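You operate a simulated robot arm through the tools that you are given. There is no shell and no other tool. Be economical: measure what you need, move in short steps, check, and stop when the job is done.

You are at the controls of a simulated robot arm. One attempt, no reset.

Task
Iron the patch on to the jeans as the patch box says.
Fine: through the pressing cloth, its dots and its seconds; cloth back where it lay, iron on its rest, dial and socket off.
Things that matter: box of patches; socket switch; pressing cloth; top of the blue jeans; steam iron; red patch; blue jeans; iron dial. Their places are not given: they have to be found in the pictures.

Only the result counts: the job must be done as asked and must still hold three seconds after the hand-in. Knocking over, shifting, dropping, spilling or breaking anything else fails it. Flat cloth is picked up by pressing the open fingertips on it (5 to 10 N) and closing them slowly along it; thin cloth reads only 2 to 8 mm in the jaws.

Robot
A 6-joint arm with a two-finger parallel gripper, fixed in place. Base frame: the origin is at the foot of the arm, x ahead of it, y to its left, z up; the work surface is at about z = 880. Units: mm, degrees, N and s.
With the tool pointing down near the work surface it reaches from about 260 to 660 mm from the base axis. Its first joint turns from -66.0 to 66.0 degrees. Payload 2.9 kg.
The tool frame sits at the grasp point between the pads (the TCP): z along the fingers, y along the line on which they close. The tips reach 30 mm beyond it. The gripper opens to 110 mm. The fingers are 20 mm wide and 10 mm thick; the gripper's body (48 by 112 mm) begins 55 mm behind the TCP.
Orientation is that of the tool frame in the base frame, as [roll, pitch, yaw] about the fixed x, y, z axes, in that order (R = Rz(yaw) Ry(pitch) Rx(roll)). With the fingers straight down and closing along the base's y, the tool's x points along the base's -x, its y along +y and its z along -z.

Tools
- The arm moves only by the tool nudge_tool. Its argument "series" is a list that holds one entry, the list of rows, each a list of 7 numbers: the shift along the base's x, y, z in cm, then the turn, a rotation vector about the base's x, y, z in degrees, then the finger opening in cm, from 0 to 11. In form: [[[x, y, z, ax, ay, az, fingers], ...]]. A call has 1 to 10 rows; each row is the pose to reach, as a shift and turn from the pose commanded when the call began. Rows are played at 5 a second. More than 50 mm and 8.6 degrees between two rows, or a gripper value outside its range, and nothing of the call is played. A pose out of reach is approached as far as the arm can. The call stops where the force on the tool passes 90 N (or 10 N more than at its start, if that is more) or the arm is blocked; 0.2 s more then pass. Each finger travels about 108 mm/s and halts on what it meets, pressing with about 25 N; the grip force reading is that of the motor and also rises with nothing between the fingers. The clock runs only during rows and for 0.2 s after the last one: add rows that repeat a pose to give the fingers time. It gives the time, the measured TCP pose, the force on the tool (base axes), the opening and the grip force at its end, in the units of the frame above (readings bear some noise).
- Cameras (640 x 400 px; columns grow to the right, rows downward): "scene" is fixed at [65.2, 424.9, 1414.3]; the picture's right is [-0.87, -0.49, 0.00], its down [-0.26, 0.46, -0.85] and it looks along [0.42, -0.74, -0.53] (base axes); focal length 269 px, centre (320, 200). "wrist" rides on the gripper at [72, 17, -103] in the tool frame; the picture's right is [-0.23, 0.97, 0.00], its down [-0.76, -0.18, -0.62] and it looks along [-0.61, -0.14, 0.78] (tool axes); focal length 222 px, centre (320, 200).
- snapshot(camera): a new picture of that camera. It takes no simulated time.
- pixel_to_xyz(camera, pixels): there is no depth. For up to 12 entries [column, row, z] of the newest picture of that camera ("zoom" is the newest enlarged one), the place [x, y] in the base frame at which the ray of that pixel passes the height z, good to about 2 mm, but the place of the scene camera against the robot may be out by one fixed shift of up to 25 mm in any direction. It takes no simulated time.
- enlarge(camera, box): a new picture of the part [left, top, right, bottom] of that camera's present view, enlarged. It takes no simulated time.
- sign_off(): hands the job in; it is judged then, once.

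Go step by step. Measure first, check grasps and placings, and put right what went wrong. The budget is 80 turns and 34 pictures, counting those below and the enlarged ones. Unless the task says otherwise, let go and move clear before handing in, and close with one line.

The tools are called after "Emit:" by a JSON object that holds its "fn" and its "kwargs". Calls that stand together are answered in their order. nudge_tool: Moves the arm, as the interface text tells. Its arguments: {"type":"object","properties":{"series":{"type":"array"}},"required":["series"]} The other tools are called the same way: snapshot (camera) takes a picture; pixel_to_xyz (camera, pixels) gives the place at which the rays of pixels pass given heights; enlarge (camera, box) takes an enlarged picture of a part of a camera's view; sign_off () hands the job in.

At the start:

```text
time_s: 0.0
position: [358.7, -44.7, 1253.7]
tool_rot: [179.9, 0.0, 180.0]
force: [-0.1, -0.7, 0.3]
opening: 110.0
finger_force: 0.1
```

scene: 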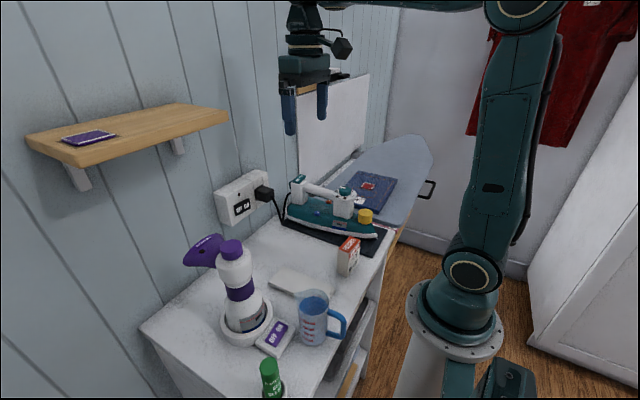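
wrist: 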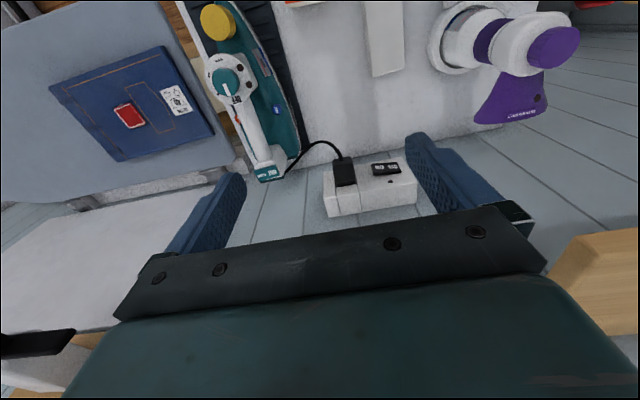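

The scene shows the iron at (330,210), jeans with red patch at (370,187), socket at (240,200), a small box at (348,255), and a folded white cloth at (300,285). I'll enlarge these to read details.

Emit:
{"fn": "enlarge", "kwargs": {"camera": "scene", "box": [200, 150, 440, 300]}}

Emit:
{"fn": "enlarge", "kwargs": {"camera": "wrist", "box": [40, 0, 440, 220]}}

Emit:
{"fn": "enlarge", "kwargs": {"camera": "scene", "box": [320, 225, 380, 285]}}

```text
2.67 times, centred on (320, 225) of scene
```

zoom: 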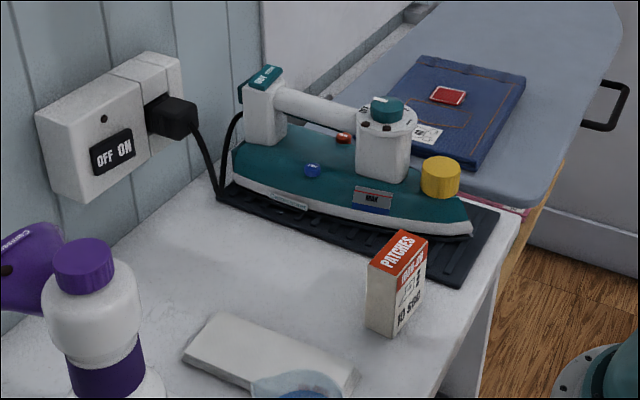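

```text
1.60 times, centred on (240, 110) of wrist
```

zoom: 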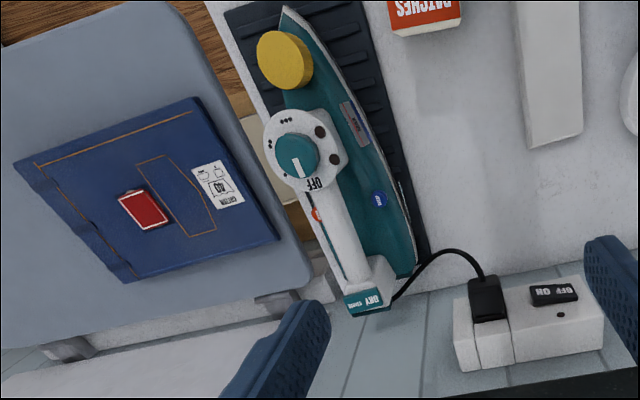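

```text
6.67 times, centred on (350, 255) of scene
```

zoom: 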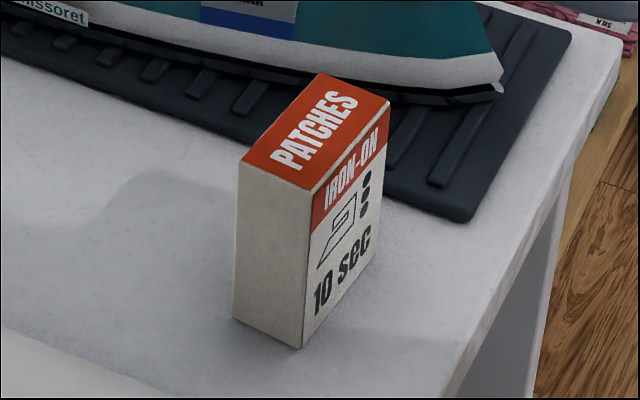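

The box says three dots and 10 sec. Next I locate things via the wrist ray at plausible heights.

Emit:
{"fn": "pixel_to_xyz", "kwargs": {"camera": "wrist", "pixels": [[130, 116, 890], [50, 88, 890], [160, 46, 890], [214, 133, 890], [118, 161, 890], [226, 82, 1000], [270, 172, 1000], [390, 168, 950], [217, 22, 930], [380, 40, 890], [305, 5, 960], [340, 170, 950]]}}

Emit:
{"fn": "pixel_to_xyz", "kwargs": {"camera": "scene", "pixels": [[369, 186, 890], [346, 190, 1000], [300, 285, 885], [348, 270, 880], [242, 205, 950], [365, 215, 930], [298, 180, 1000], [270, 283, 885], [326, 300, 885], [378, 237, 900], [285, 215, 900], [400, 225, 880]]}}

```text
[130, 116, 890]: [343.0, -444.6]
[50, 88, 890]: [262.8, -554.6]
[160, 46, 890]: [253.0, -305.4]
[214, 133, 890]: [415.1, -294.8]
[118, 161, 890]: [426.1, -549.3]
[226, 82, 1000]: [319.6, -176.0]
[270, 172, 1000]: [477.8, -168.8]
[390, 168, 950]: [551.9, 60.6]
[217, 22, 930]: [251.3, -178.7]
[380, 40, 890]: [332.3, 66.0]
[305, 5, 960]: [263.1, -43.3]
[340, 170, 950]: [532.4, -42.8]
```

```text
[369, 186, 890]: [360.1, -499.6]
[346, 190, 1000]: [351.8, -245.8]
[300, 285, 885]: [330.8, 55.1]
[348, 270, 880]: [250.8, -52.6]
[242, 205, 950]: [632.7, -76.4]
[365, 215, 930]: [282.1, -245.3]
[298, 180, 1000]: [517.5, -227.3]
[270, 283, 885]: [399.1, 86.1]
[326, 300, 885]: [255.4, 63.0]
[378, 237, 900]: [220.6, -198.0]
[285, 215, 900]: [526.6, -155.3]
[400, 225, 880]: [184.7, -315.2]
```

Wrist view gives patch near (343,-445), iron handle near (320..480,-172), box (260,-45), cloth (332,66), socket (550,60). I turn the wrist camera toward -y for a better look at the jeans and dial.

Emit:
{"fn": "nudge_tool", "kwargs": {"series": [[[0.2, -1, -0.5, 0, 0, -8, 11], [0.4, -2, -1, 0, 0, -16, 11], [0.6, -3, -1.5, 0, 0, -24, 11], [0.8, -4, -2, 0, 0, -32, 11], [1, -5, -2.5, 0, 0, -40, 11], [1.2, -6, -3, 0, 0, -48, 11], [1.4, -7, -3.5, 0, 0, -56, 11], [1.6, -8, -4, 0, 0, -64, 11], [1.8, -9, -4.5, 0, 0, -72, 11], [2, -10, -5, 0, 0, -80, 11]]]}}

Emit:
{"fn": "snapshot", "kwargs": {"camera": "wrist"}}

```text
time_s: 2.2
position: [377.9, -145.7, 1204.0]
tool_rot: [-179.9, 0.0, 99.9]
force: [-0.4, 0.8, -0.3]
opening: 110.0
finger_force: 0.1
```

```text
28 pictures are left
```

wrist: 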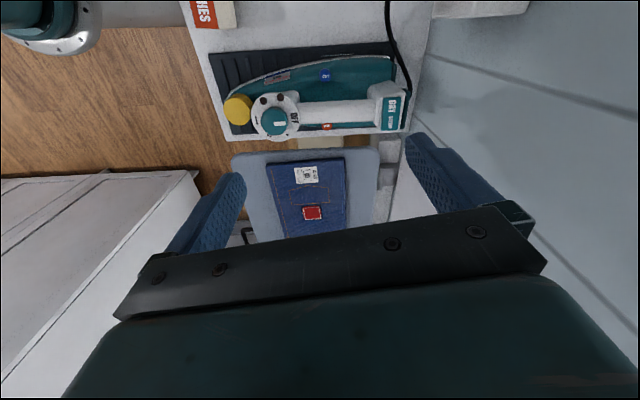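

The jeans are at (308,195), the iron above. Enlarging.

Emit:
{"fn": "enlarge", "kwargs": {"camera": "wrist", "box": [230, 140, 390, 240]}}

Emit:
{"fn": "enlarge", "kwargs": {"camera": "wrist", "box": [200, 40, 430, 150]}}

Emit:
{"fn": "pixel_to_xyz", "kwargs": {"camera": "wrist", "pixels": [[312, 213, 880], [312, 213, 910], [274, 121, 1000], [274, 121, 1020], [394, 111, 1000], [300, 112, 1000], [370, 112, 1000], [268, 161, 890], [344, 158, 890], [286, 237, 890]]}}

```text
4.00 times, centred on (310, 190) of wrist
```

zoom: 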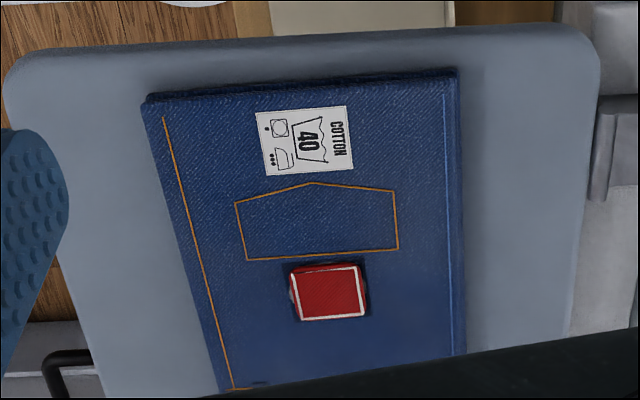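

```text
2.78 times, centred on (315, 95) of wrist
```

zoom: 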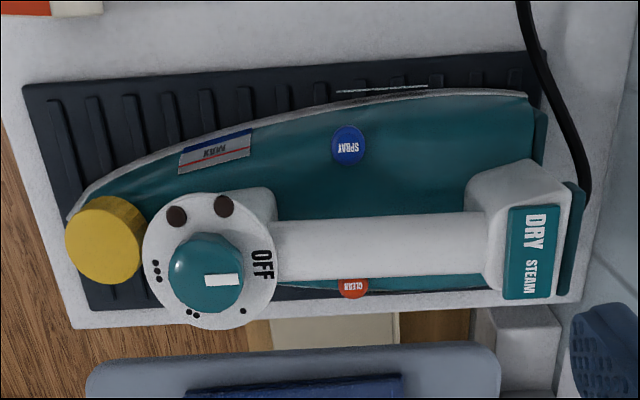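

```text
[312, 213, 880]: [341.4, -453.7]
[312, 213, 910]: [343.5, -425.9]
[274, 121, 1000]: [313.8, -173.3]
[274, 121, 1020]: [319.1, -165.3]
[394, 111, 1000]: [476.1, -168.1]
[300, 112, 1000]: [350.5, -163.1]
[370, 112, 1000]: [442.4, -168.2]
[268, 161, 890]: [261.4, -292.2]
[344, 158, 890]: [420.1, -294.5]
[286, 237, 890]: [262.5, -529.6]
```

Patch triangulates to (343,-445,890); care label says cotton, 3 dots on the iron symbol. Dial: OFF faces +x, then 1, 2, 3 dots clockwise to about 170-180°. Now the cloth and socket in the scene camera.

Emit:
{"fn": "enlarge", "kwargs": {"camera": "scene", "box": [200, 160, 400, 330]}}

Emit:
{"fn": "nudge_tool", "kwargs": {"series": [[[0, 2, 0, 0, 0, 8, 11], [0, 4, 0, 0, 0, 16, 11], [0, 6, 0, 0, 0, 24, 11], [0, 8, 0, 0, 0, 32, 11], [0, 10, 0, 0, 0, 40, 11], [-1, 12, 0, 0, 0, 48, 11], [-2, 14, 0, 0, 0, 56, 11], [-3, 16, 0, 0, 0, 64, 11], [-4, 18, 0, 0, 0, 72, 11], [-5, 20, 0, 0, 0, 80, 11]]]}}

Emit:
{"fn": "snapshot", "kwargs": {"camera": "wrist"}}

```text
2.35 times, centred on (300, 245) of scene
```

zoom: 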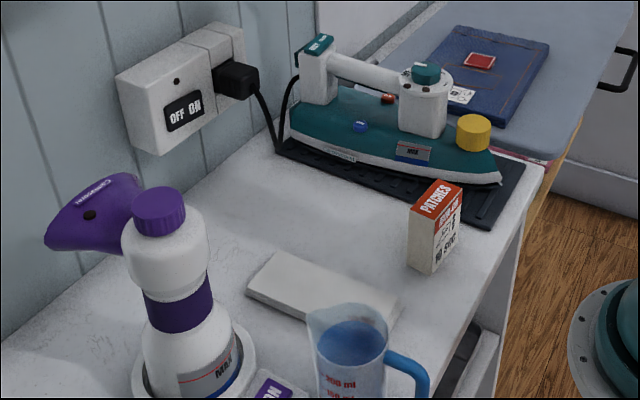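

```text
time_s: 4.4
position: [327.6, 54.7, 1201.7]
tool_rot: [180.0, 0.1, -179.9]
force: [0.0, 0.2, 1.0]
opening: 110.0
finger_force: 0.0
```

```text
24 pictures are left
```

wrist: 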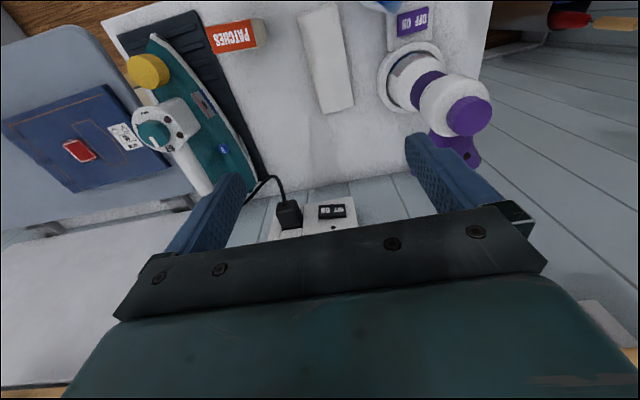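

The cloth lies at (326,58), long strip; the socket rocker at (331,211). Enlarging both in one frame and ranging.

Emit:
{"fn": "enlarge", "kwargs": {"camera": "wrist", "box": [230, 0, 430, 125]}}

Emit:
{"fn": "enlarge", "kwargs": {"camera": "wrist", "box": [260, 170, 380, 245]}}

Emit:
{"fn": "pixel_to_xyz", "kwargs": {"camera": "wrist", "pixels": [[298, 12, 885], [335, 3, 885], [353, 105, 885], [322, 112, 885], [322, 211, 950], [341, 210, 950], [331, 211, 930], [150, 133, 1000], [267, 44, 960], [212, 50, 960], [207, 25, 960]]}}

```text
3.20 times, centred on (330, 62) of wrist
```

zoom: 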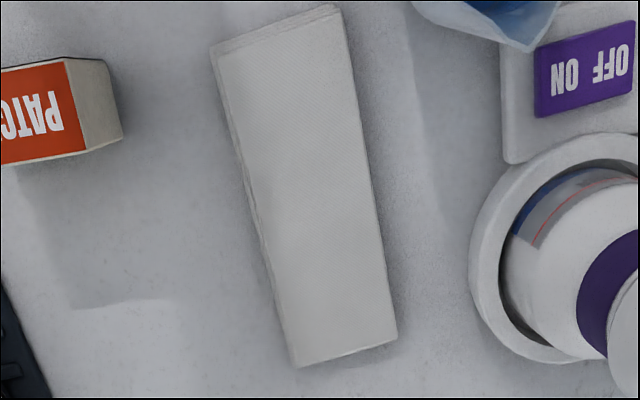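

```text
5.33 times, centred on (320, 208) of wrist
```

zoom: 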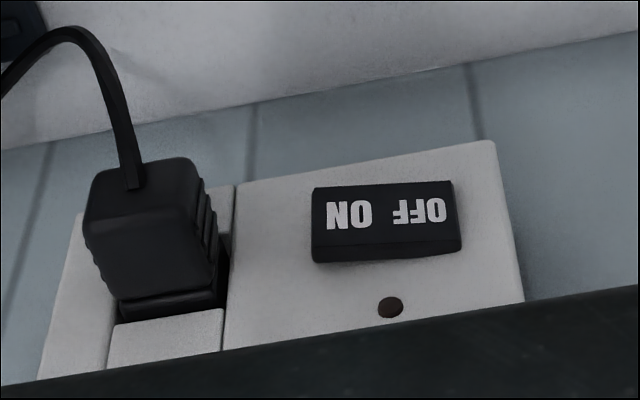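

```text
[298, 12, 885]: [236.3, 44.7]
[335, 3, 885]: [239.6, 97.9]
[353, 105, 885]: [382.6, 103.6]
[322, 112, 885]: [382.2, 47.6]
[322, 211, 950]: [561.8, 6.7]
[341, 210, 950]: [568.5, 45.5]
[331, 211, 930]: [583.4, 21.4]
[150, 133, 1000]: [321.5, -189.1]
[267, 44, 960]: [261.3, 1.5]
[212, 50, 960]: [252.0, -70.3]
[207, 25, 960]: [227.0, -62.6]
```

Triangulating the rocker between views gives about (497,36,1030), dial top about (318,-166,1025). Checking clearances around the cloth (bottle, jug) with more rays.

Emit:
{"fn": "pixel_to_xyz", "kwargs": {"camera": "wrist", "pixels": [[377, 82, 885], [412, 45, 885], [412, 112, 885], [470, 117, 1080], [450, 105, 1050], [425, 95, 980], [400, 90, 980], [375, 3, 960], [392, 12, 960], [388, 50, 890]]}}

Emit:
{"fn": "pixel_to_xyz", "kwargs": {"camera": "scene", "pixels": [[302, 297, 970], [325, 297, 970], [313, 345, 880], [232, 248, 1080], [246, 325, 880], [270, 283, 885], [323, 298, 885]]}}

```text
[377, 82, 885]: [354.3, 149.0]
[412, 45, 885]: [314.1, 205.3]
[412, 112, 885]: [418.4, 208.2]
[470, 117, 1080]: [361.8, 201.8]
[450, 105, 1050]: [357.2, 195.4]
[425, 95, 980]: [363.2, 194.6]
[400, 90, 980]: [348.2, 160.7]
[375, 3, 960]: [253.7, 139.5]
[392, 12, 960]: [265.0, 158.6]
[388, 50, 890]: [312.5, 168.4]
```

```text
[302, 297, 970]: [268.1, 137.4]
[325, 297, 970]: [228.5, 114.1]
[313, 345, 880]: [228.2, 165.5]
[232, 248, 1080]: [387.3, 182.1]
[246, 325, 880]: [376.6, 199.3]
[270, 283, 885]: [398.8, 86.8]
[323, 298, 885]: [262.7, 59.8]
```

Clearances are fine at (317,71). Descending above the cloth with fingers set to ~34 mm.

Emit:
{"fn": "nudge_tool", "kwargs": {"series": [[[-0.3, 0.5, -4.5, 0, 0, 0, 8], [-0.6, 1, -9, 0, 0, 0, 5], [-1, 1.6, -13.5, 0, 0, 0, 3.4], [-1, 1.6, -18, 0, 0, 0, 3.4], [-1, 1.6, -22.5, 0, 0, 0, 3.4], [-1, 1.6, -26, 0, 0, 0, 3.4], [-1, 1.6, -26.5, 0, 0, 0, 3.4]]]}}

Emit:
{"fn": "snapshot", "kwargs": {"camera": "wrist"}}

```text
time_s: 6.0
position: [318.0, 70.4, 935.6]
tool_rot: [179.9, 0.0, -179.9]
force: [-0.7, 0.8, 0.8]
opening: 33.9
finger_force: 0.1
```

```text
21 pictures are left
```

wrist: 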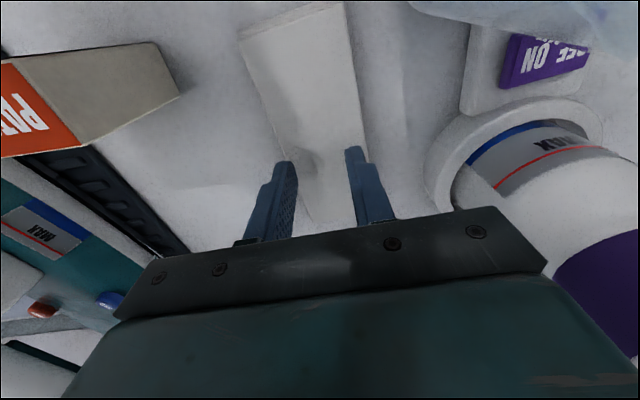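

Fingertips straddle the cloth band centred. Feeling down in small steps.

Emit:
{"fn": "nudge_tool", "kwargs": {"series": [[[0, 0.1, -0.5, 0, 0, 0, 3.2], [0, 0.1, -1.0, 0, 0, 0, 3.2], [0, 0.1, -1.3, 0, 0, 0, 3.2], [0, 0.1, -1.5, 0, 0, 0, 3.2], [0, 0.1, -1.6, 0, 0, 0, 3.2]]]}}

```text
time_s: 7.3
position: [318.7, 72.7, 925.4]
tool_rot: [-180.0, 0.4, -180.0]
force: [-7.3, -2.5, 22.5]
opening: 32.1
finger_force: 0.0
stopped in row 5: the force on the tool passed its limit (the readings are from after the stop); the commanded pose is now the measured one
```

Contact at TCP z≈925 with 22 N. Easing up slightly to get 5–10 N.

Emit:
{"fn": "nudge_tool", "kwargs": {"series": [[[0, 0, 0.1, 0, 0, 0, 3.2], [0, 0, 0.1, 0, 0, 0, 3.2]]]}}

```text
time_s: 7.9
position: [318.9, 72.7, 927.8]
tool_rot: [-180.0, 0.4, -179.9]
force: [-3.4, -3.3, 6.5]
opening: 32.0
finger_force: 0.2
```

6.5 N vertical — good. Closing slowly along the cloth.

Emit:
{"fn": "nudge_tool", "kwargs": {"series": [[[0, 0, 0, 0, 0, 0, 2.8], [0, 0, 0, 0, 0, 0, 2.4], [0, 0, 0, 0, 0, 0, 2.0], [0, 0, 0, 0, 0, 0, 1.6], [0, 0, 0, 0, 0, 0, 1.2], [0, 0, 0, 0, 0, 0, 0.8], [0, 0, 0, 0, 0, 0, 0.4], [0, 0, 0, 0, 0, 0, 0], [0, 0, 0, 0, 0, 0, 0]]]}}

```text
time_s: 9.9
position: [318.2, 73.0, 926.6]
tool_rot: [180.0, 0.5, 180.0]
force: [-0.8, -0.6, 2.1]
opening: 0.0
finger_force: 24.6
```

The jaws closed empty (0.0 mm). Reopening and pressing a bit harder.

Emit:
{"fn": "nudge_tool", "kwargs": {"series": [[[0, 0, 0.6, 0, 0, 0, 1.5], [0, 0, 0.6, 0, 0, 0, 3.0], [0, 0, 0.6, 0, 0, 0, 3.0], [0, 0, 0.2, 0, 0, 0, 3.0], [0, 0, 0, 0, 0, 0, 3.0], [0, 0, -0.1, 0, 0, 0, 3.0], [0, 0, -0.1, 0, 0, 0, 3.0]]]}}

Emit:
{"fn": "enlarge", "kwargs": {"camera": "wrist", "box": [200, 0, 440, 240]}}

```text
time_s: 11.5
position: [321.0, 73.2, 926.6]
tool_rot: [179.9, 0.6, -180.0]
force: [-7.6, -3.4, 42.1]
opening: 30.1
finger_force: 0.1
```

```text
1.67 times, centred on (320, 120) of wrist
```

zoom: 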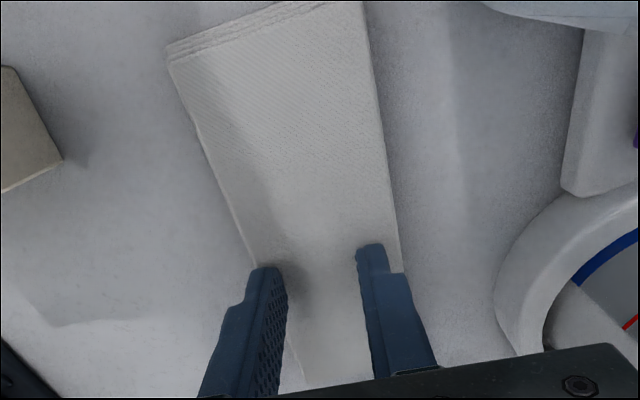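

42 N is too much; the cloth's right edge shows 3 mm more margin. Ease up, shift a little +y, and check force.

Emit:
{"fn": "nudge_tool", "kwargs": {"series": [[[0, 0.2, 0.5, 0, 0, 0, 3.0], [0, 0.2, 0.5, 0, 0, 0, 3.0], [0, 0.2, 0.25, 0, 0, 0, 3.0], [0, 0.2, 0.2, 0, 0, 0, 3.0]]]}}

```text
time_s: 12.5
position: [318.3, 74.6, 925.6]
tool_rot: [179.9, 0.4, -180.0]
force: [-2.8, -1.1, 6.8]
opening: 30.0
finger_force: 0.1
```

6.8 N. Closing more slowly, with a hair of downward follow.

Emit:
{"fn": "nudge_tool", "kwargs": {"series": [[[0, 0, 0, 0, 0, 0, 2.85], [0, 0, 0, 0, 0, 0, 2.7], [0, 0, 0, 0, 0, 0, 2.55], [0, 0, 0, 0, 0, 0, 2.4], [0, 0, 0, 0, 0, 0, 2.25], [0, 0, 0, 0, 0, 0, 2.1], [0, 0, 0, 0, 0, 0, 1.95], [0, 0, 0, 0, 0, 0, 1.8]]]}}

```text
time_s: 14.3
position: [321.5, 75.4, 926.4]
tool_rot: [-180.0, 0.5, -180.0]
force: [1.4, -3.1, 6.5]
opening: 20.4
finger_force: 2.8
```

Opening lags (20.4 vs 18) with 2.8 N of grip: the cloth is resisting. Continuing to close.

Emit:
{"fn": "nudge_tool", "kwargs": {"series": [[[0, 0, 0, 0, 0, 0, 1.65], [0, 0, 0, 0, 0, 0, 1.5], [0, 0, 0, 0, 0, 0, 1.35], [0, 0, 0, 0, 0, 0, 1.2], [0, 0, 0, 0, 0, 0, 1.0], [0, 0, 0, 0, 0, 0, 0.8], [0, 0, 0, 0, 0, 0, 0.6], [0, 0, 0, 0, 0, 0, 0.4], [0, 0, 0, 0, 0, 0, 0.2], [0, 0, 0, 0, 0, 0, 0]]]}}

```text
time_s: 16.5
position: [320.9, 75.2, 925.7]
tool_rot: [179.9, 0.3, -179.9]
force: [-0.2, -0.4, 9.4]
opening: 0.0
finger_force: 25.3
```

Jaws at 0 again, so it slipped. Lifting a little and looking.

Emit:
{"fn": "nudge_tool", "kwargs": {"series": [[[0, 0, 1, 0, 0, 0, 0], [0, 0, 3, 0, 0, 0, 0], [0, 0, 5, 0, 0, 0, 0]]]}}

Emit:
{"fn": "enlarge", "kwargs": {"camera": "wrist", "box": [200, 0, 440, 240]}}

```text
time_s: 17.3
position: [320.5, 76.0, 977.6]
tool_rot: [180.0, 0.4, 180.0]
force: [-0.1, -1.0, 0.7]
opening: 0.0
finger_force: 25.4
```

```text
1.67 times, centred on (320, 120) of wrist
```

zoom: 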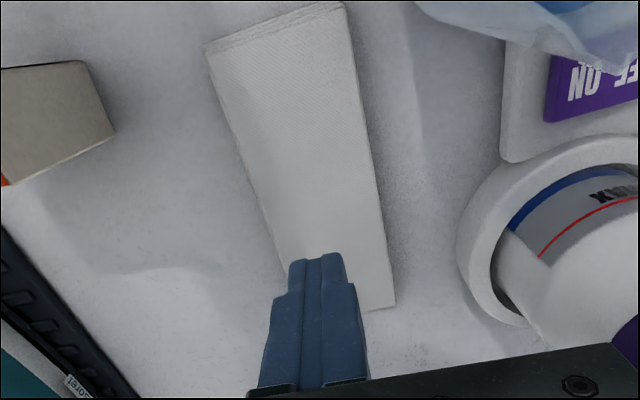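

The cloth is unmoved-looking. Measuring its present corners at its top height.

Emit:
{"fn": "pixel_to_xyz", "kwargs": {"camera": "zoom", "pixels": [[205, 45, 893], [343, 3, 893], [394, 306, 893], [283, 278, 893], [207, 60, 882], [394, 310, 882]]}}

```text
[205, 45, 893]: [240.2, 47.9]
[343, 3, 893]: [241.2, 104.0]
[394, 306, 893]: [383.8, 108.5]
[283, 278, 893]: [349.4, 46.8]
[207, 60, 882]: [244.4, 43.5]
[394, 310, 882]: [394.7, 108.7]
```

Cloth spans x 240–384, y 47–106, unmoved. It likely buckles along its length, so I turn the fingers 90° to close along x.

Emit:
{"fn": "nudge_tool", "kwargs": {"series": [[[-0.1, 0, 1, 0, 0, 8.5, 1], [-0.2, 0, 2, 0, 0, 17, 2], [-0.3, 0.1, 3, 0, 0, 25.5, 3], [-0.4, 0.1, 3, 0, 0, 34, 4], [-0.5, 0.1, 3, 0, 0, 42.5, 5], [-0.6, 0.1, 3, 0, 0, 51, 5], [-0.7, 0.1, 3, 0, 0, 59.5, 5], [-0.8, 0.1, 3, 0, 0, 68, 5], [-0.8, 0.1, 3, 0, 0, 76.5, 5], [-0.8, 0.1, 3, 0, 0, 85, 5]]]}}

Emit:
{"fn": "nudge_tool", "kwargs": {"series": [[[0, 0, -2, 0, 0, 5, 5], [0, 0, -5, 0, 0, 5, 5], [0, 0, -7, 0, 0, 5, 5], [0, 0, -7.6, 0, 0, 5, 5], [0, 0, -7.8, 0, 0, 5, 5], [0, 0, -7.9, 0, 0, 5, 5]]]}}

```text
time_s: 19.5
position: [311.4, 74.6, 1007.3]
tool_rot: [180.0, 0.4, -94.8]
force: [0.2, 0.5, -0.4]
opening: 50.1
finger_force: 0.0
```

```text
time_s: 20.9
position: [310.9, 74.3, 928.1]
tool_rot: [180.0, 0.4, -90.0]
force: [0.1, 0.1, 1.2]
opening: 50.0
finger_force: 0.0
```

No contact yet at 928. A few tenths lower.

Emit:
{"fn": "nudge_tool", "kwargs": {"series": [[[0, 0.2, -0.1, 0, 0, 0, 5], [0, 0.2, -0.2, 0, 0, 0, 5], [0, 0.2, -0.25, 0, 0, 0, 5], [0, 0.2, -0.25, 0, 0, 0, 5]]]}}

```text
time_s: 21.9
position: [313.3, 78.4, 926.6]
tool_rot: [-179.9, 0.5, -89.9]
force: [-8.4, 2.9, 33.5]
opening: 49.9
finger_force: 0.0
```

33 N; ease about 1.5 mm and read again.

Emit:
{"fn": "nudge_tool", "kwargs": {"series": [[[0, 0, 0.13, 0, 0, 0, 5], [0, 0, 0.13, 0, 0, 0, 5]]]}}

```text
time_s: 22.5
position: [311.9, 76.4, 927.1]
tool_rot: [-180.0, 0.4, -90.1]
force: [-1.8, 3.3, 13.5]
opening: 50.0
finger_force: 0.1
```

Emit:
{"fn": "nudge_tool", "kwargs": {"series": [[[0, 0, 0.03, 0, 0, 0, 4.8], [0, 0, 0.03, 0, 0, 0, 4.6], [0, 0, 0.03, 0, 0, 0, 4.4], [0, 0, 0.03, 0, 0, 0, 4.2], [0, 0, 0.03, 0, 0, 0, 4.0], [0, 0, 0.03, 0, 0, 0, 3.8], [0, 0, 0.03, 0, 0, 0, 3.6], [0, 0, 0.03, 0, 0, 0, 3.4], [0, 0, 0.03, 0, 0, 0, 3.2], [0, 0, 0.03, 0, 0, 0, 3.0]]]}}

```text
time_s: 24.7
position: [312.3, 78.3, 926.6]
tool_rot: [180.0, 0.4, -90.0]
force: [-0.4, 0.2, -0.2]
opening: 29.7
finger_force: 0.0
```

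Force relaxed to 0 as the fingers slid. Pressing down again before continuing.

Emit:
{"fn": "nudge_tool", "kwargs": {"series": [[[0, 0, -0.06, 0, 0, 0, 3.0], [0, 0, -0.12, 0, 0, 0, 3.0], [0, 0, -0.12, 0, 0, 0, 3.0]]]}}

```text
time_s: 25.5
position: [311.4, 76.1, 926.4]
tool_rot: [-180.0, 0.4, -90.1]
force: [-2.4, -3.3, 12.7]
opening: 30.0
finger_force: 0.1
```

Emit:
{"fn": "nudge_tool", "kwargs": {"series": [[[0, 0, -0.01, 0, 0, 0, 2.8], [0, 0, -0.02, 0, 0, 0, 2.6], [0, 0, -0.03, 0, 0, 0, 2.4], [0, 0, -0.04, 0, 0, 0, 2.2], [0, 0, -0.05, 0, 0, 0, 2.0]]]}}

```text
time_s: 26.7
position: [311.6, 76.8, 927.0]
tool_rot: [-179.9, 0.5, -90.0]
force: [-0.1, -3.2, 25.8]
opening: 28.2
finger_force: 8.0
```

Opening sticks at 28.2 with 8 N grip: cloth is being pushed together. Vertical is 26 N, ease a little while closing.

Emit:
{"fn": "nudge_tool", "kwargs": {"series": [[[0, 0, 0.04, 0, 0, 0, 1.8], [0, 0, 0.06, 0, 0, 0, 1.6], [0, 0, 0.08, 0, 0, 0, 1.4], [0, 0, 0.08, 0, 0, 0, 1.2], [0, 0, 0.08, 0, 0, 0, 1.0]]]}}

```text
time_s: 27.9
position: [311.8, 78.4, 925.8]
tool_rot: [-180.0, 0.4, -90.0]
force: [3.1, 0.5, 7.9]
opening: 13.0
finger_force: 3.6
```

Emit:
{"fn": "nudge_tool", "kwargs": {"series": [[[0, 0, 0, 0, 0, 0, 0.8], [0, 0, 0, 0, 0, 0, 0.6], [0, 0, 0, 0, 0, 0, 0.4], [0, 0, 0, 0, 0, 0, 0.2], [0, 0, 0, 0, 0, 0, 0.0]]]}}

```text
time_s: 29.1
position: [311.3, 77.9, 926.1]
tool_rot: [179.9, 0.4, -90.0]
force: [-0.1, 0.0, 2.8]
opening: 0.0
finger_force: 24.5
```

Slipped again. The stack is ~14 mm thick and 59 mm wide, so I'll turn back and grip it by its long sides low down instead.

Emit:
{"fn": "nudge_tool", "kwargs": {"series": [[[0, 0, 1.5, 0, 0, 0, 1], [0, 0, 3, 0, 0, -8.5, 2], [0, 0, 4, 0, 0, -17, 3], [0, 0, 4, 0, 0, -25.5, 4], [0, 0, 4, 0, 0, -34, 5], [0, 0, 4, 0, 0, -42.5, 6], [0, 0, 4, 0, 0, -51, 7], [0, 0, 4, 0, 0, -59.5, 8], [0, 0, 4, 0, 0, -68, 8], [0, 0, 4, 0, 0, -76.5, 8]]]}}

Emit:
{"fn": "nudge_tool", "kwargs": {"series": [[[0, 0, -1, 0, 0, -7, 8], [0, 0, -1, 0, 0, -12.5, 8], [0, 0, -1, 0, 0, -12.5, 8]]]}}

Emit:
{"fn": "enlarge", "kwargs": {"camera": "wrist", "box": [200, 0, 440, 240]}}

```text
time_s: 31.3
position: [311.6, 77.2, 966.5]
tool_rot: [-180.0, 0.4, -166.8]
force: [-0.4, 0.0, -0.4]
opening: 79.8
finger_force: 0.0
```

```text
time_s: 32.1
position: [312.8, 76.2, 956.4]
tool_rot: [-180.0, 0.5, -179.1]
force: [0.1, 0.3, -0.5]
opening: 80.1
finger_force: 0.1
```

```text
1.67 times, centred on (320, 120) of wrist
```

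zoom: 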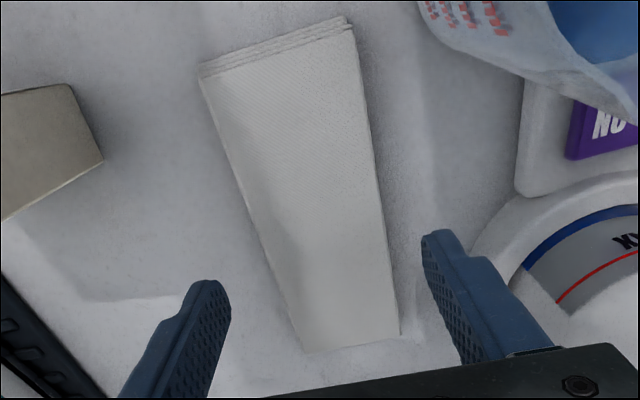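

Measuring the cloth's corners again for whether it moved.

Emit:
{"fn": "pixel_to_xyz", "kwargs": {"camera": "zoom", "pixels": [[200, 67, 893], [348, 18, 893], [399, 335, 890], [303, 350, 890], [422, 235, 926], [225, 283, 926], [470, 250, 890]]}}

```text
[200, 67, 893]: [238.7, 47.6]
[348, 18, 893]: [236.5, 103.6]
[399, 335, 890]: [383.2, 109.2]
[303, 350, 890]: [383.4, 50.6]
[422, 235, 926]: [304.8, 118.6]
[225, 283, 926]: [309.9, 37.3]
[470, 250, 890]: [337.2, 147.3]
```

Cloth still at x 238–383, y 48–108, centre (311,78). Lowering around it and closing on its sides.

Emit:
{"fn": "nudge_tool", "kwargs": {"series": [[[0, 0.1, -2, 0, 0, 0, 8], [0, 0.1, -3.5, 0, 0, 0, 8], [0, 0.1, -4.2, 0, 0, 0, 8], [0, 0.1, -4.2, 0, 0, 0, 7.2], [0, 0.1, -4.2, 0, 0, 0, 6.6], [0, 0.1, -4.2, 0, 0, 0, 6.2], [0, 0.1, -4.2, 0, 0, 0, 5.8], [0, 0.1, -4.2, 0, 0, 0, 5.4]]]}}

```text
time_s: 33.9
position: [310.4, 77.0, 915.4]
tool_rot: [-180.0, 0.4, -179.0]
force: [-0.6, 0.0, -0.2]
opening: 59.1
finger_force: 24.6
```

The jaws hold firmly at 59.1 mm, 24.6 N: a stack gripped by its sides. Lifting gently to test.

Emit:
{"fn": "nudge_tool", "kwargs": {"series": [[[0, 0, 0.5, 0, 0, 0, 4.5], [0, 0, 1.5, 0, 0, 0, 4.5], [0, 0, 3, 0, 0, 0, 4.5], [0, 0, 5, 0, 0, 0, 4.5]]]}}

Emit:
{"fn": "snapshot", "kwargs": {"camera": "scene"}}

```text
time_s: 34.9
position: [311.9, 75.8, 965.3]
tool_rot: [-179.9, 0.4, -179.1]
force: [-0.9, 0.0, 1.1]
opening: 45.0
finger_force: 0.1
```

```text
17 pictures are left
```

scene: 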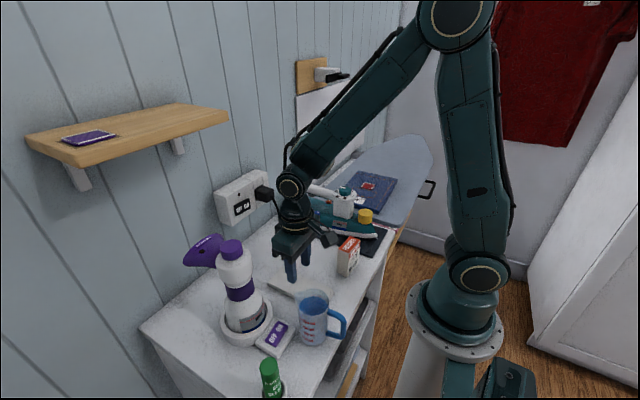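

It slipped out (jaws 45 mm, cloth left behind). Tips were only ~9 mm down the side; I retry lower, closing fully with squeeze held longer.

Emit:
{"fn": "nudge_tool", "kwargs": {"series": [[[0, 0.2, 0, 0, 0, 0, 8], [0, 0.2, 0, 0, 0, 0, 8], [0, 0.2, -3, 0, 0, 0, 8], [0, 0.2, -5, 0, 0, 0, 8], [0, 0.2, -5.25, 0, 0, 0, 8], [0, 0.2, -5.25, 0, 0, 0, 7], [0, 0.2, -5.25, 0, 0, 0, 6], [0, 0.2, -5.25, 0, 0, 0, 5], [0, 0.2, -5.25, 0, 0, 0, 4], [0, 0.2, -5.25, 0, 0, 0, 4]]]}}

```text
time_s: 37.1
position: [312.9, 79.4, 911.6]
tool_rot: [180.0, 0.4, -179.0]
force: [0.3, 0.2, 0.4]
opening: 59.1
finger_force: 25.3
```

Emit:
{"fn": "nudge_tool", "kwargs": {"series": [[[0, 0, 0.2, 0, 0, 0, 3], [0, 0, 0.5, 0, 0, 0, 3], [0, 0, 0.8, 0, 0, 0, 3], [0, 0, 1.2, 0, 0, 0, 3], [0, 0, 1.6, 0, 0, 0, 3]]]}}

```text
time_s: 38.3
position: [311.3, 79.7, 927.2]
tool_rot: [179.9, 0.4, -179.0]
force: [-0.6, 0.6, -1.3]
opening: 59.0
finger_force: 25.3
```

Still 59.0 mm after 16 mm. Lifting further, slowly.

Emit:
{"fn": "nudge_tool", "kwargs": {"series": [[[0, 0, 0.6, 0, 0, 0, 3], [0, 0, 1.2, 0, 0, 0, 3], [0, 0, 1.8, 0, 0, 0, 3], [0, 0, 2.4, 0, 0, 0, 3], [0, 0, 3, 0, 0, 0, 3]]]}}

Emit:
{"fn": "snapshot", "kwargs": {"camera": "wrist"}}

```text
time_s: 39.5
position: [311.5, 80.6, 958.5]
tool_rot: [179.9, 0.4, -179.0]
force: [-0.5, -0.8, -0.5]
opening: 59.0
finger_force: 25.4
```

```text
16 pictures are left
```

wrist: 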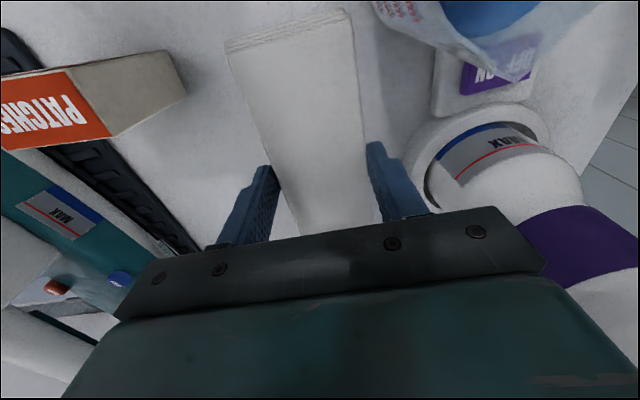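

The cloth hangs flat and rigid between the fingers. Raising above the iron's height, then carrying toward the jeans.

Emit:
{"fn": "nudge_tool", "kwargs": {"series": [[[0, 0, 3, 0, 0, 0, 3], [0, 0, 6, 0, 0, 0, 3], [0, 0, 9, 0, 0, 0, 3], [0, 0, 12, 0, 0, 0, 3], [0, 0, 15, 0, 0, 0, 3], [0, -3, 16, 0, 0, 0, 3], [0.3, -7, 16, 0, 0, 0, 3], [0.6, -11, 16, 0, 0, 0, 3], [0.9, -15, 16, 0, 0, 0, 3], [1.2, -19, 16, 0, 0, 0, 3]]]}}

Emit:
{"fn": "nudge_tool", "kwargs": {"series": [[[0.2, -4, 0, 0, 0, 0, 3], [0.4, -8, 0, 0, 0, 0, 3], [0.6, -12, 0, 0, 0, 0, 3], [0.9, -16, 0, 0, 0, 0, 3], [1.2, -20, 0, 0, 0, 0, 3], [1.5, -24, 0, 0, 0, 0, 3], [1.8, -28, 0, 0, 0, 0, 3], [2.0, -31, 0, 0, 0, 0, 3], [2.0, -33.5, 0, 0, 0, 0, 3], [2.0, -33.5, 0, 0, 0, 0, 3]]]}}

Emit:
{"fn": "snapshot", "kwargs": {"camera": "wrist"}}

```text
time_s: 41.7
position: [324.7, -110.3, 1115.7]
tool_rot: [180.0, 0.5, -179.0]
force: [0.0, -0.4, 0.7]
opening: 59.0
finger_force: 25.0
```

```text
time_s: 43.9
position: [344.5, -448.1, 1117.6]
tool_rot: [-180.0, 0.4, -179.1]
force: [-0.4, 0.9, -0.6]
opening: 58.9
finger_force: 25.0
```

```text
15 pictures are left
```

wrist: 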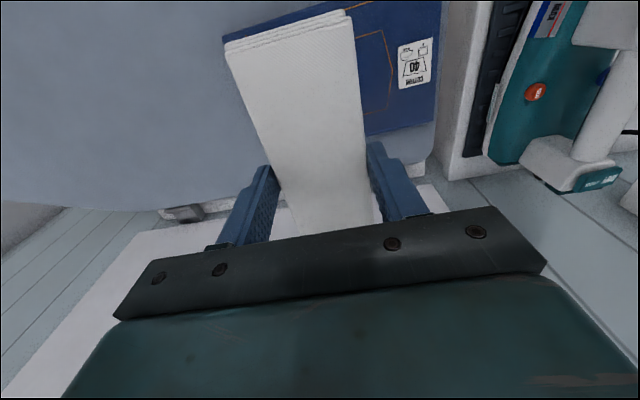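

Cloth is still held flat. Re-triangulating with the care label and three views puts the jeans top at z≈900 and the patch at (341,-436), so I shift +12 mm in y and lower.

Emit:
{"fn": "nudge_tool", "kwargs": {"series": [[[-0.3, 1.2, -2, 0, 0, 0, 3], [-0.3, 1.2, -5, 0, 0, 0, 3], [-0.3, 1.2, -8, 0, 0, 0, 3], [-0.3, 1.2, -11, 0, 0, 0, 3], [-0.3, 1.2, -14, 0, 0, 0, 3], [-0.3, 1.2, -16, 0, 0, 0, 3], [-0.3, 1.2, -17, 0, 0, 0, 3], [-0.3, 1.2, -17.5, 0, 0, 0, 3]]]}}

Emit:
{"fn": "enlarge", "kwargs": {"camera": "scene", "box": [320, 150, 440, 225]}}

```text
time_s: 45.7
position: [342.7, -432.8, 941.8]
tool_rot: [179.9, 0.5, -179.0]
force: [-0.7, -0.3, -0.8]
opening: 59.2
finger_force: 25.0
```

```text
5.33 times, centred on (380, 188) of scene
```

zoom: 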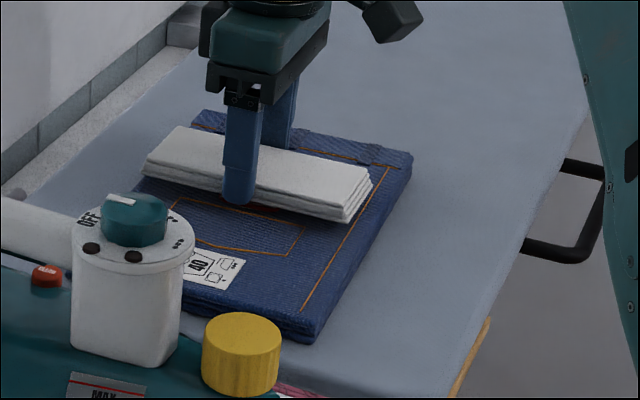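

Cloth hovers ~10 mm over the patch (a sliver of red at zoom (285,212) under its front edge). Lowering to contact.

Emit:
{"fn": "nudge_tool", "kwargs": {"series": [[[0, 0, -0.3, 0, 0, 0, 3], [0, 0, -0.6, 0, 0, 0, 3], [0, 0, -0.8, 0, 0, 0, 3], [0, 0, -0.9, 0, 0, 0, 3]]]}}

Emit:
{"fn": "enlarge", "kwargs": {"camera": "scene", "box": [340, 165, 400, 203]}}

```text
time_s: 46.7
position: [341.2, -433.2, 933.0]
tool_rot: [180.0, 0.3, -178.9]
force: [-1.2, 0.0, 4.0]
opening: 59.0
finger_force: 24.7
```

```text
10.53 times, centred on (370, 184) of scene
```

zoom: 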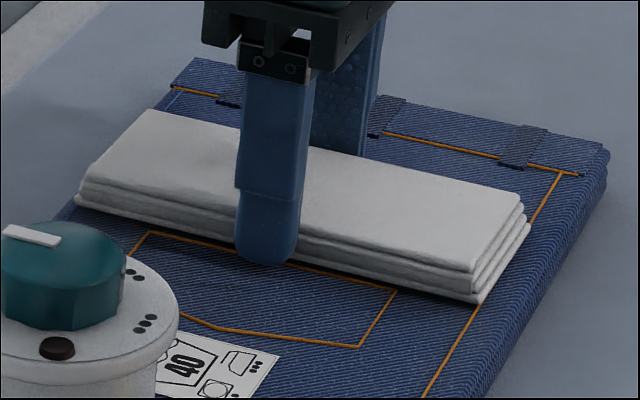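

Patch is fully under the cloth, whose front edge meets the pocket seam; 4 N contact. Releasing and rising.

Emit:
{"fn": "nudge_tool", "kwargs": {"series": [[[0, 0, 0, 0, 0, 0, 6], [0, 0, 0, 0, 0, 0, 6.8], [0, 0, 0, 0, 0, 0, 7.6], [0, 0, 0, 0, 0, 0, 8], [0, 0, 2, 0, 0, 0, 8], [0, 0, 5, 0, 0, 0, 8], [0, 0, 10, 0, 0, 0, 8], [0, 0, 15, 0, 0, 0, 8]]]}}

Emit:
{"fn": "snapshot", "kwargs": {"camera": "wrist"}}

```text
time_s: 48.5
position: [342.6, -432.6, 1085.8]
tool_rot: [179.9, 0.4, -179.0]
force: [-0.4, 0.6, 0.8]
opening: 80.1
finger_force: 0.0
```

```text
12 pictures are left
```

wrist: 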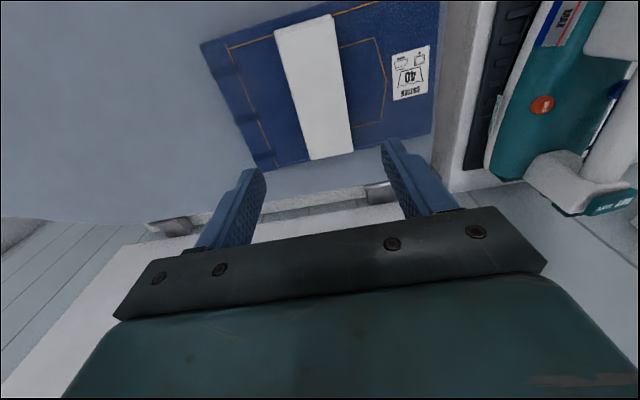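

The cloth lies flat across the patch. Now moving to view the socket switch closely, passing above the iron.

Emit:
{"fn": "nudge_tool", "kwargs": {"series": [[[0, 0, 4.5, 0, 0, 0, 7], [0.5, 4, 5, 0, 0, 0, 6], [1, 8.5, 5, 0, 0, 0, 5], [1.5, 13, 5, 0, 0, 0, 4], [2, 17.5, 5, 0, 0, 0, 3], [3, 22, 5, 0, 0, 0, 2], [4, 26.5, 5, 0, 0, 0, 1], [5, 31, 5, 0, 0, 0, 0], [6, 35.5, 5, 0, 0, 0, 0], [7, 40, 5, 0, 0, 0, 0]]]}}

Emit:
{"fn": "nudge_tool", "kwargs": {"series": [[[0.5, 4, 0, 0, 0, 0, 0], [0.8, 5.5, 0, 0, 0, 0, 0]]]}}

Emit:
{"fn": "snapshot", "kwargs": {"camera": "wrist"}}

```text
time_s: 50.7
position: [409.4, -29.3, 1130.7]
tool_rot: [-180.0, 0.4, -179.0]
force: [0.0, 0.3, 0.6]
opening: 0.1
finger_force: 24.6
```

```text
time_s: 51.3
position: [417.6, 25.8, 1131.0]
tool_rot: [-180.0, 0.4, -179.0]
force: [0.6, 0.2, 0.1]
opening: 0.1
finger_force: 25.5
```

```text
11 pictures are left
```

wrist: 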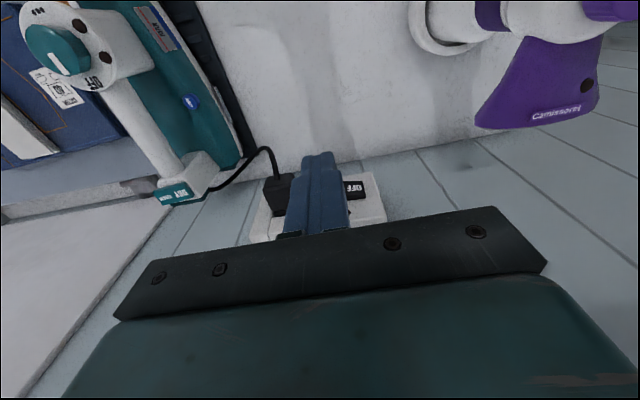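

OFF legend at (354,190) triangulates to about (495,49,1036), so ON half is about (495,26,1036). I tilt the closed fingertips 20° forward and approach short of it.

Emit:
{"fn": "nudge_tool", "kwargs": {"series": [[[0.5, -0.2, -1.5, 0, -5, 0, 0], [1, -0.2, -3, 0, -10, 0, 0], [1.8, -0.2, -5, 0, -15, 0, 0], [2.8, -0.2, -7, 0, -20, 0, 0], [3.6, -0.2, -7, 0, -20, 0, 0]]]}}

Emit:
{"fn": "enlarge", "kwargs": {"camera": "scene", "box": [200, 150, 320, 225]}}

```text
time_s: 52.5
position: [456.6, 20.9, 1061.7]
tool_rot: [-179.7, 20.5, -178.9]
force: [-0.7, 0.8, 0.0]
opening: 0.0
finger_force: 25.0
```

```text
5.33 times, centred on (260, 188) of scene
```

zoom: 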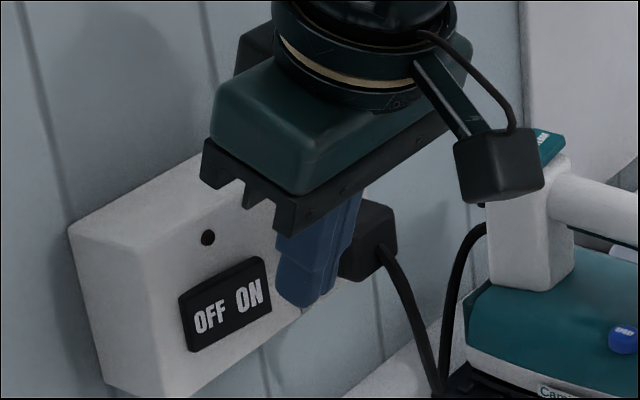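

The tip is in front of and slightly right of ON (zoom (250,293)). Shifting +6 mm in y and advancing until contact.

Emit:
{"fn": "nudge_tool", "kwargs": {"series": [[[0, 0.6, 0, 0, 0, 0, 0], [0.5, 0.6, 0, 0, 0, 0, 0], [1.0, 0.6, 0, 0, 0, 0, 0], [1.4, 0.6, 0, 0, 0, 0, 0], [1.7, 0.6, 0, 0, 0, 0, 0], [2.0, 0.6, 0, 0, 0, 0, 0], [2.3, 0.6, 0, 0, 0, 0, 0]]]}}

Emit:
{"fn": "enlarge", "kwargs": {"camera": "scene", "box": [200, 150, 320, 225]}}

```text
time_s: 54.1
position: [478.6, 24.9, 1064.9]
tool_rot: [-179.8, 20.4, -179.0]
force: [0.4, -0.4, -0.1]
opening: 0.0
finger_force: 25.2
```

```text
5.33 times, centred on (260, 188) of scene
```

zoom: 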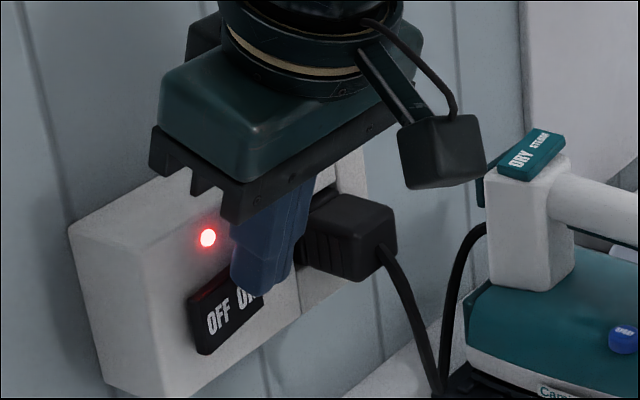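

Lamp is red: socket on. Backing off, untilting, and moving above the dial with the wrist pre-turned counter-clockwise for the clockwise twist.

Emit:
{"fn": "nudge_tool", "kwargs": {"series": [[[-2, 0, 1, 0, 0, 0, 0], [-4, 0, 3, 0, 5, 0, 0], [-6, -2, 5, 0, 10, 0, 0], [-8, -5, 6, 0, 15, 0, 1], [-10, -9, 6, 0, 20.4, 0, 2], [-12, -13, 6, 0, 20.4, 0, 3], [-14, -16.5, 6, 0, 20.4, 0, 4], [-16, -19, 6, 0, 20.4, 0, 5], [-16, -19, 6, 0, 20.4, 0, 6]]]}}

Emit:
{"fn": "nudge_tool", "kwargs": {"series": [[[0, 0, 0, 0, 0, 8, 6], [0, 0, 0, 0, 0, 16, 6], [0, 0, 0, 0, 0, 24, 6], [0, 0, 0, 0, 0, 32, 6], [0, 0, 0, 0, 0, 40, 6], [0, 0, 0, 0, 0, 48, 6], [0, 0, 0, 0, 0, 56, 6], [0, 0, 0, 0, 0, 64, 6], [0, 0, -2, 0, 0, 64, 6]]]}}

Emit:
{"fn": "snapshot", "kwargs": {"camera": "wrist"}}

```text
time_s: 56.1
position: [318.2, -166.3, 1126.8]
tool_rot: [-179.9, 0.0, -179.0]
force: [-0.9, -0.5, 0.7]
opening: 60.2
finger_force: 0.0
```

```text
time_s: 58.1
position: [317.0, -163.5, 1104.6]
tool_rot: [180.0, 0.0, -114.9]
force: [-0.6, -0.2, -0.4]
opening: 60.1
finger_force: 0.0
```

```text
8 pictures are left
```

wrist: 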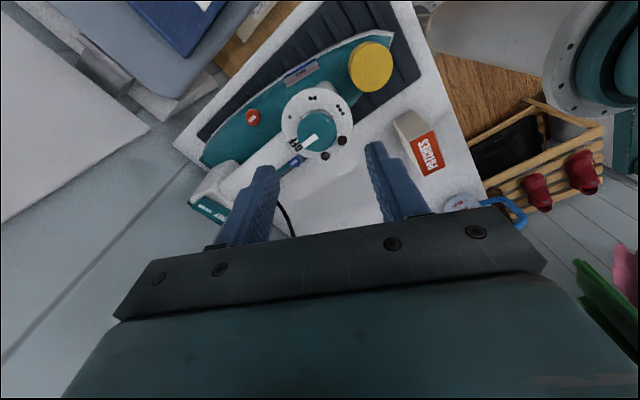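

The dial is clear: OFF at (295,145), three dots at (340,106), two at (311,97). Converting these to get centre and angle.

Emit:
{"fn": "pixel_to_xyz", "kwargs": {"camera": "wrist", "pixels": [[316, 133, 1025], [316, 133, 1020], [317, 123, 1003], [295, 145, 1003], [340, 107, 1003], [311, 97, 1003], [305, 146, 1023], [318, 134, 1023], [281, 123, 1003], [353, 124, 1003], [317, 88, 1003]]}}

Emit:
{"fn": "enlarge", "kwargs": {"camera": "wrist", "box": [270, 80, 366, 166]}}

```text
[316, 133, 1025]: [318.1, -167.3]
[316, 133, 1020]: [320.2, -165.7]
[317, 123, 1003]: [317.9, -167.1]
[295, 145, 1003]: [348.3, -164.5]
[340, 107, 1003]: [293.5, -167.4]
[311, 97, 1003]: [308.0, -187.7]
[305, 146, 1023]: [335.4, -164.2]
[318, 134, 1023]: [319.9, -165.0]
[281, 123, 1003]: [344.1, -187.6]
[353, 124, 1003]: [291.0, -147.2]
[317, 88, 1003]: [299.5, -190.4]
```

```text
4.65 times, centred on (318, 123) of wrist
```

zoom: 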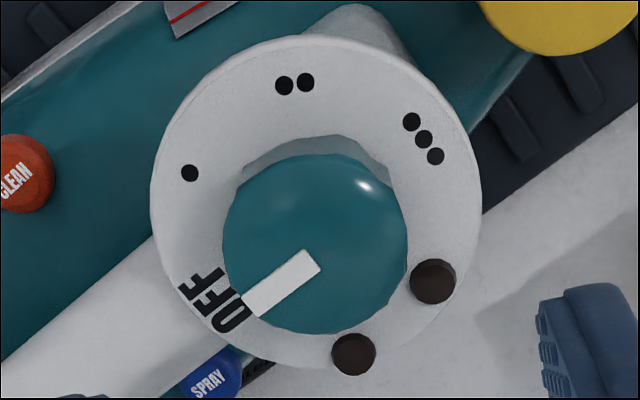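

Pointer is at OFF (+5°), three dots at ≈180°: a ~180° clockwise turn. Descending on the knob centre (319,-166).

Emit:
{"fn": "nudge_tool", "kwargs": {"series": [[[0.1, -0.1, -2, 0, 0, 0, 5], [0.1, -0.1, -4, 0, 0, 0, 5], [0.1, -0.1, -5.5, 0, 0, 0, 5], [0.1, -0.1, -6.2, 0, 0, 0, 5], [0.1, -0.1, -6.5, 0, 0, 0, 5], [0.1, -0.1, -6.5, 0, 0, 0, 4.4], [0.1, -0.1, -6.5, 0, 0, 0, 3.9]]]}}

```text
time_s: 59.7
position: [317.2, -165.3, 1041.9]
tool_rot: [-179.7, -0.1, -115.0]
force: [-16.5, 10.2, 79.1]
opening: 49.9
finger_force: 10.9
```

79 N upward: tips rest on the disc/handle at about z 1013. Raising 5 mm at once.

Emit:
{"fn": "nudge_tool", "kwargs": {"series": [[[0, 0, 0.3, 0, 0, 0, 5], [0, 0, 0.6, 0, 0, 0, 5], [0, 0, 0.6, 0, 0, 0, 5]]]}}

```text
time_s: 60.5
position: [316.7, -165.3, 1043.1]
tool_rot: [179.9, 0.0, -115.1]
force: [2.9, -2.4, 5.8]
opening: 51.7
finger_force: 1.6
```

Now light contact at 1043. Raise 2 mm more and close slowly on the knob.

Emit:
{"fn": "nudge_tool", "kwargs": {"series": [[[0, -0.1, 0.25, 0, 0, 0, 5], [0, -0.1, 0.25, 0, 0, 0, 4.5], [0, -0.1, 0.25, 0, 0, 0, 4.1], [0, -0.1, 0.25, 0, 0, 0, 3.8]]]}}

```text
time_s: 61.5
position: [317.7, -165.9, 1046.3]
tool_rot: [179.9, 0.0, -115.1]
force: [-0.3, 0.4, 0.6]
opening: 38.0
finger_force: 0.0
```

Emit:
{"fn": "nudge_tool", "kwargs": {"series": [[[0, 0, 0, 0, 0, 0, 3.6], [0, 0, 0, 0, 0, 0, 3.4], [0, 0, 0, 0, 0, 0, 3.2], [0, 0, 0, 0, 0, 0, 3.0], [0, 0, 0, 0, 0, 0, 2.8]]]}}

```text
time_s: 62.7
position: [317.3, -165.6, 1046.8]
tool_rot: [180.0, 0.0, -115.0]
force: [3.2, -2.0, -0.3]
opening: 32.9
finger_force: 25.0
```

Knob held at 32.9 mm. Turning clockwise.

Emit:
{"fn": "nudge_tool", "kwargs": {"series": [[[0, 0, 0, 0, 0, -8.4, 2.6], [0, 0, 0, 0, 0, -16.8, 2.6], [0, 0, 0, 0, 0, -25.2, 2.6], [0, 0, 0, 0, 0, -33.6, 2.6], [0, 0, 0, 0, 0, -42, 2.6], [0, 0, 0, 0, 0, -50.4, 2.6], [0, 0, 0, 0, 0, -58.8, 2.6], [0, 0, 0, 0, 0, -67.2, 2.6], [0, 0, 0, 0, 0, -75.6, 2.6], [0, 0, 0, 0, 0, -84, 2.6]]]}}

Emit:
{"fn": "nudge_tool", "kwargs": {"series": [[[0, 0, 0, 0, 0, -8.4, 2.6], [0, 0, 0, 0, 0, -16.8, 2.6], [0, 0, 0, 0, 0, -25.2, 2.6], [0, 0, 0, 0, 0, -33.6, 2.6], [0, 0, 0, 0, 0, -42, 2.6], [0, 0, 0, 0, 0, -50.4, 2.6], [0, 0, 0, 0, 0, -58.8, 2.6], [0, 0, 0, 0, 0, -67.2, 2.6], [0, 0, 0, 0, 0, -75.6, 2.6], [0, 0, 0, 0, 0, -84, 2.6]]]}}

Emit:
{"fn": "enlarge", "kwargs": {"camera": "scene", "box": [310, 160, 390, 210]}}

```text
time_s: 64.9
position: [317.5, -166.1, 1046.3]
tool_rot: [180.0, -0.2, 160.8]
force: [-2.8, -1.9, -0.5]
opening: 32.9
finger_force: 24.8
```

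```text
time_s: 67.1
position: [318.3, -165.1, 1047.6]
tool_rot: [180.0, 0.0, 76.9]
force: [0.9, -0.9, -0.8]
opening: 33.0
finger_force: 24.9
```

```text
8.00 times, centred on (350, 185) of scene
```

zoom: 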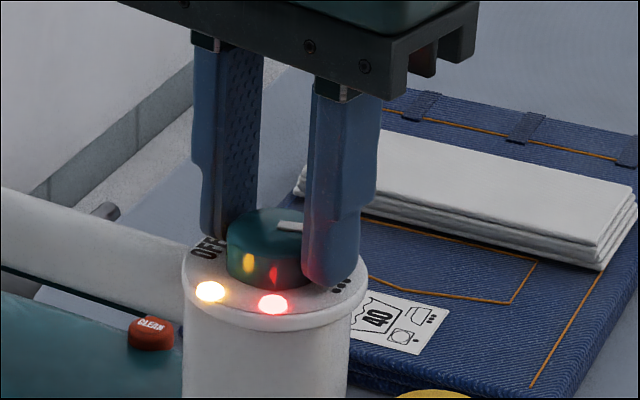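

168° done; two indicator lights lit (yellow, red). Finishing the last ~13° and releasing, then checking.

Emit:
{"fn": "nudge_tool", "kwargs": {"series": [[[0, 0, 0, 0, 0, -6.5, 2.6], [0, 0, 0, 0, 0, -13, 2.6], [0, 0, 0, 0, 0, -13, 2.6], [0, 0, 0, 0, 0, -13, 3.6], [0, 0, 0, 0, 0, -13, 4.6], [0, 0, 0, 0, 0, -13, 5], [0, 0, 3, 0, 0, -13, 5], [0, 0, 7, 0, 0, -13, 5]]]}}

Emit:
{"fn": "enlarge", "kwargs": {"camera": "scene", "box": [300, 165, 380, 215]}}

```text
time_s: 68.9
position: [318.4, -168.2, 1116.9]
tool_rot: [180.0, 0.0, 64.0]
force: [-0.6, 0.2, 0.9]
opening: 50.0
finger_force: 0.1
```

```text
8.00 times, centred on (340, 190) of scene
```

zoom: 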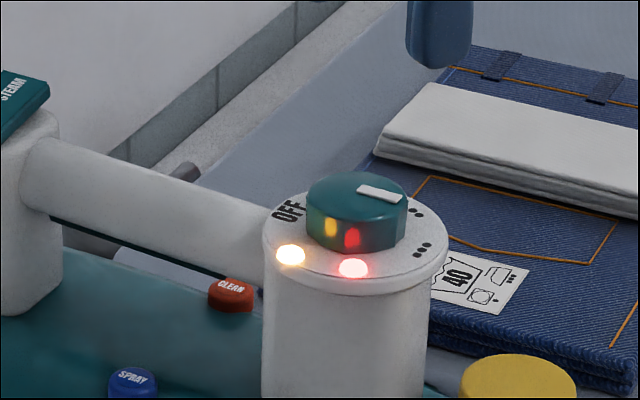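

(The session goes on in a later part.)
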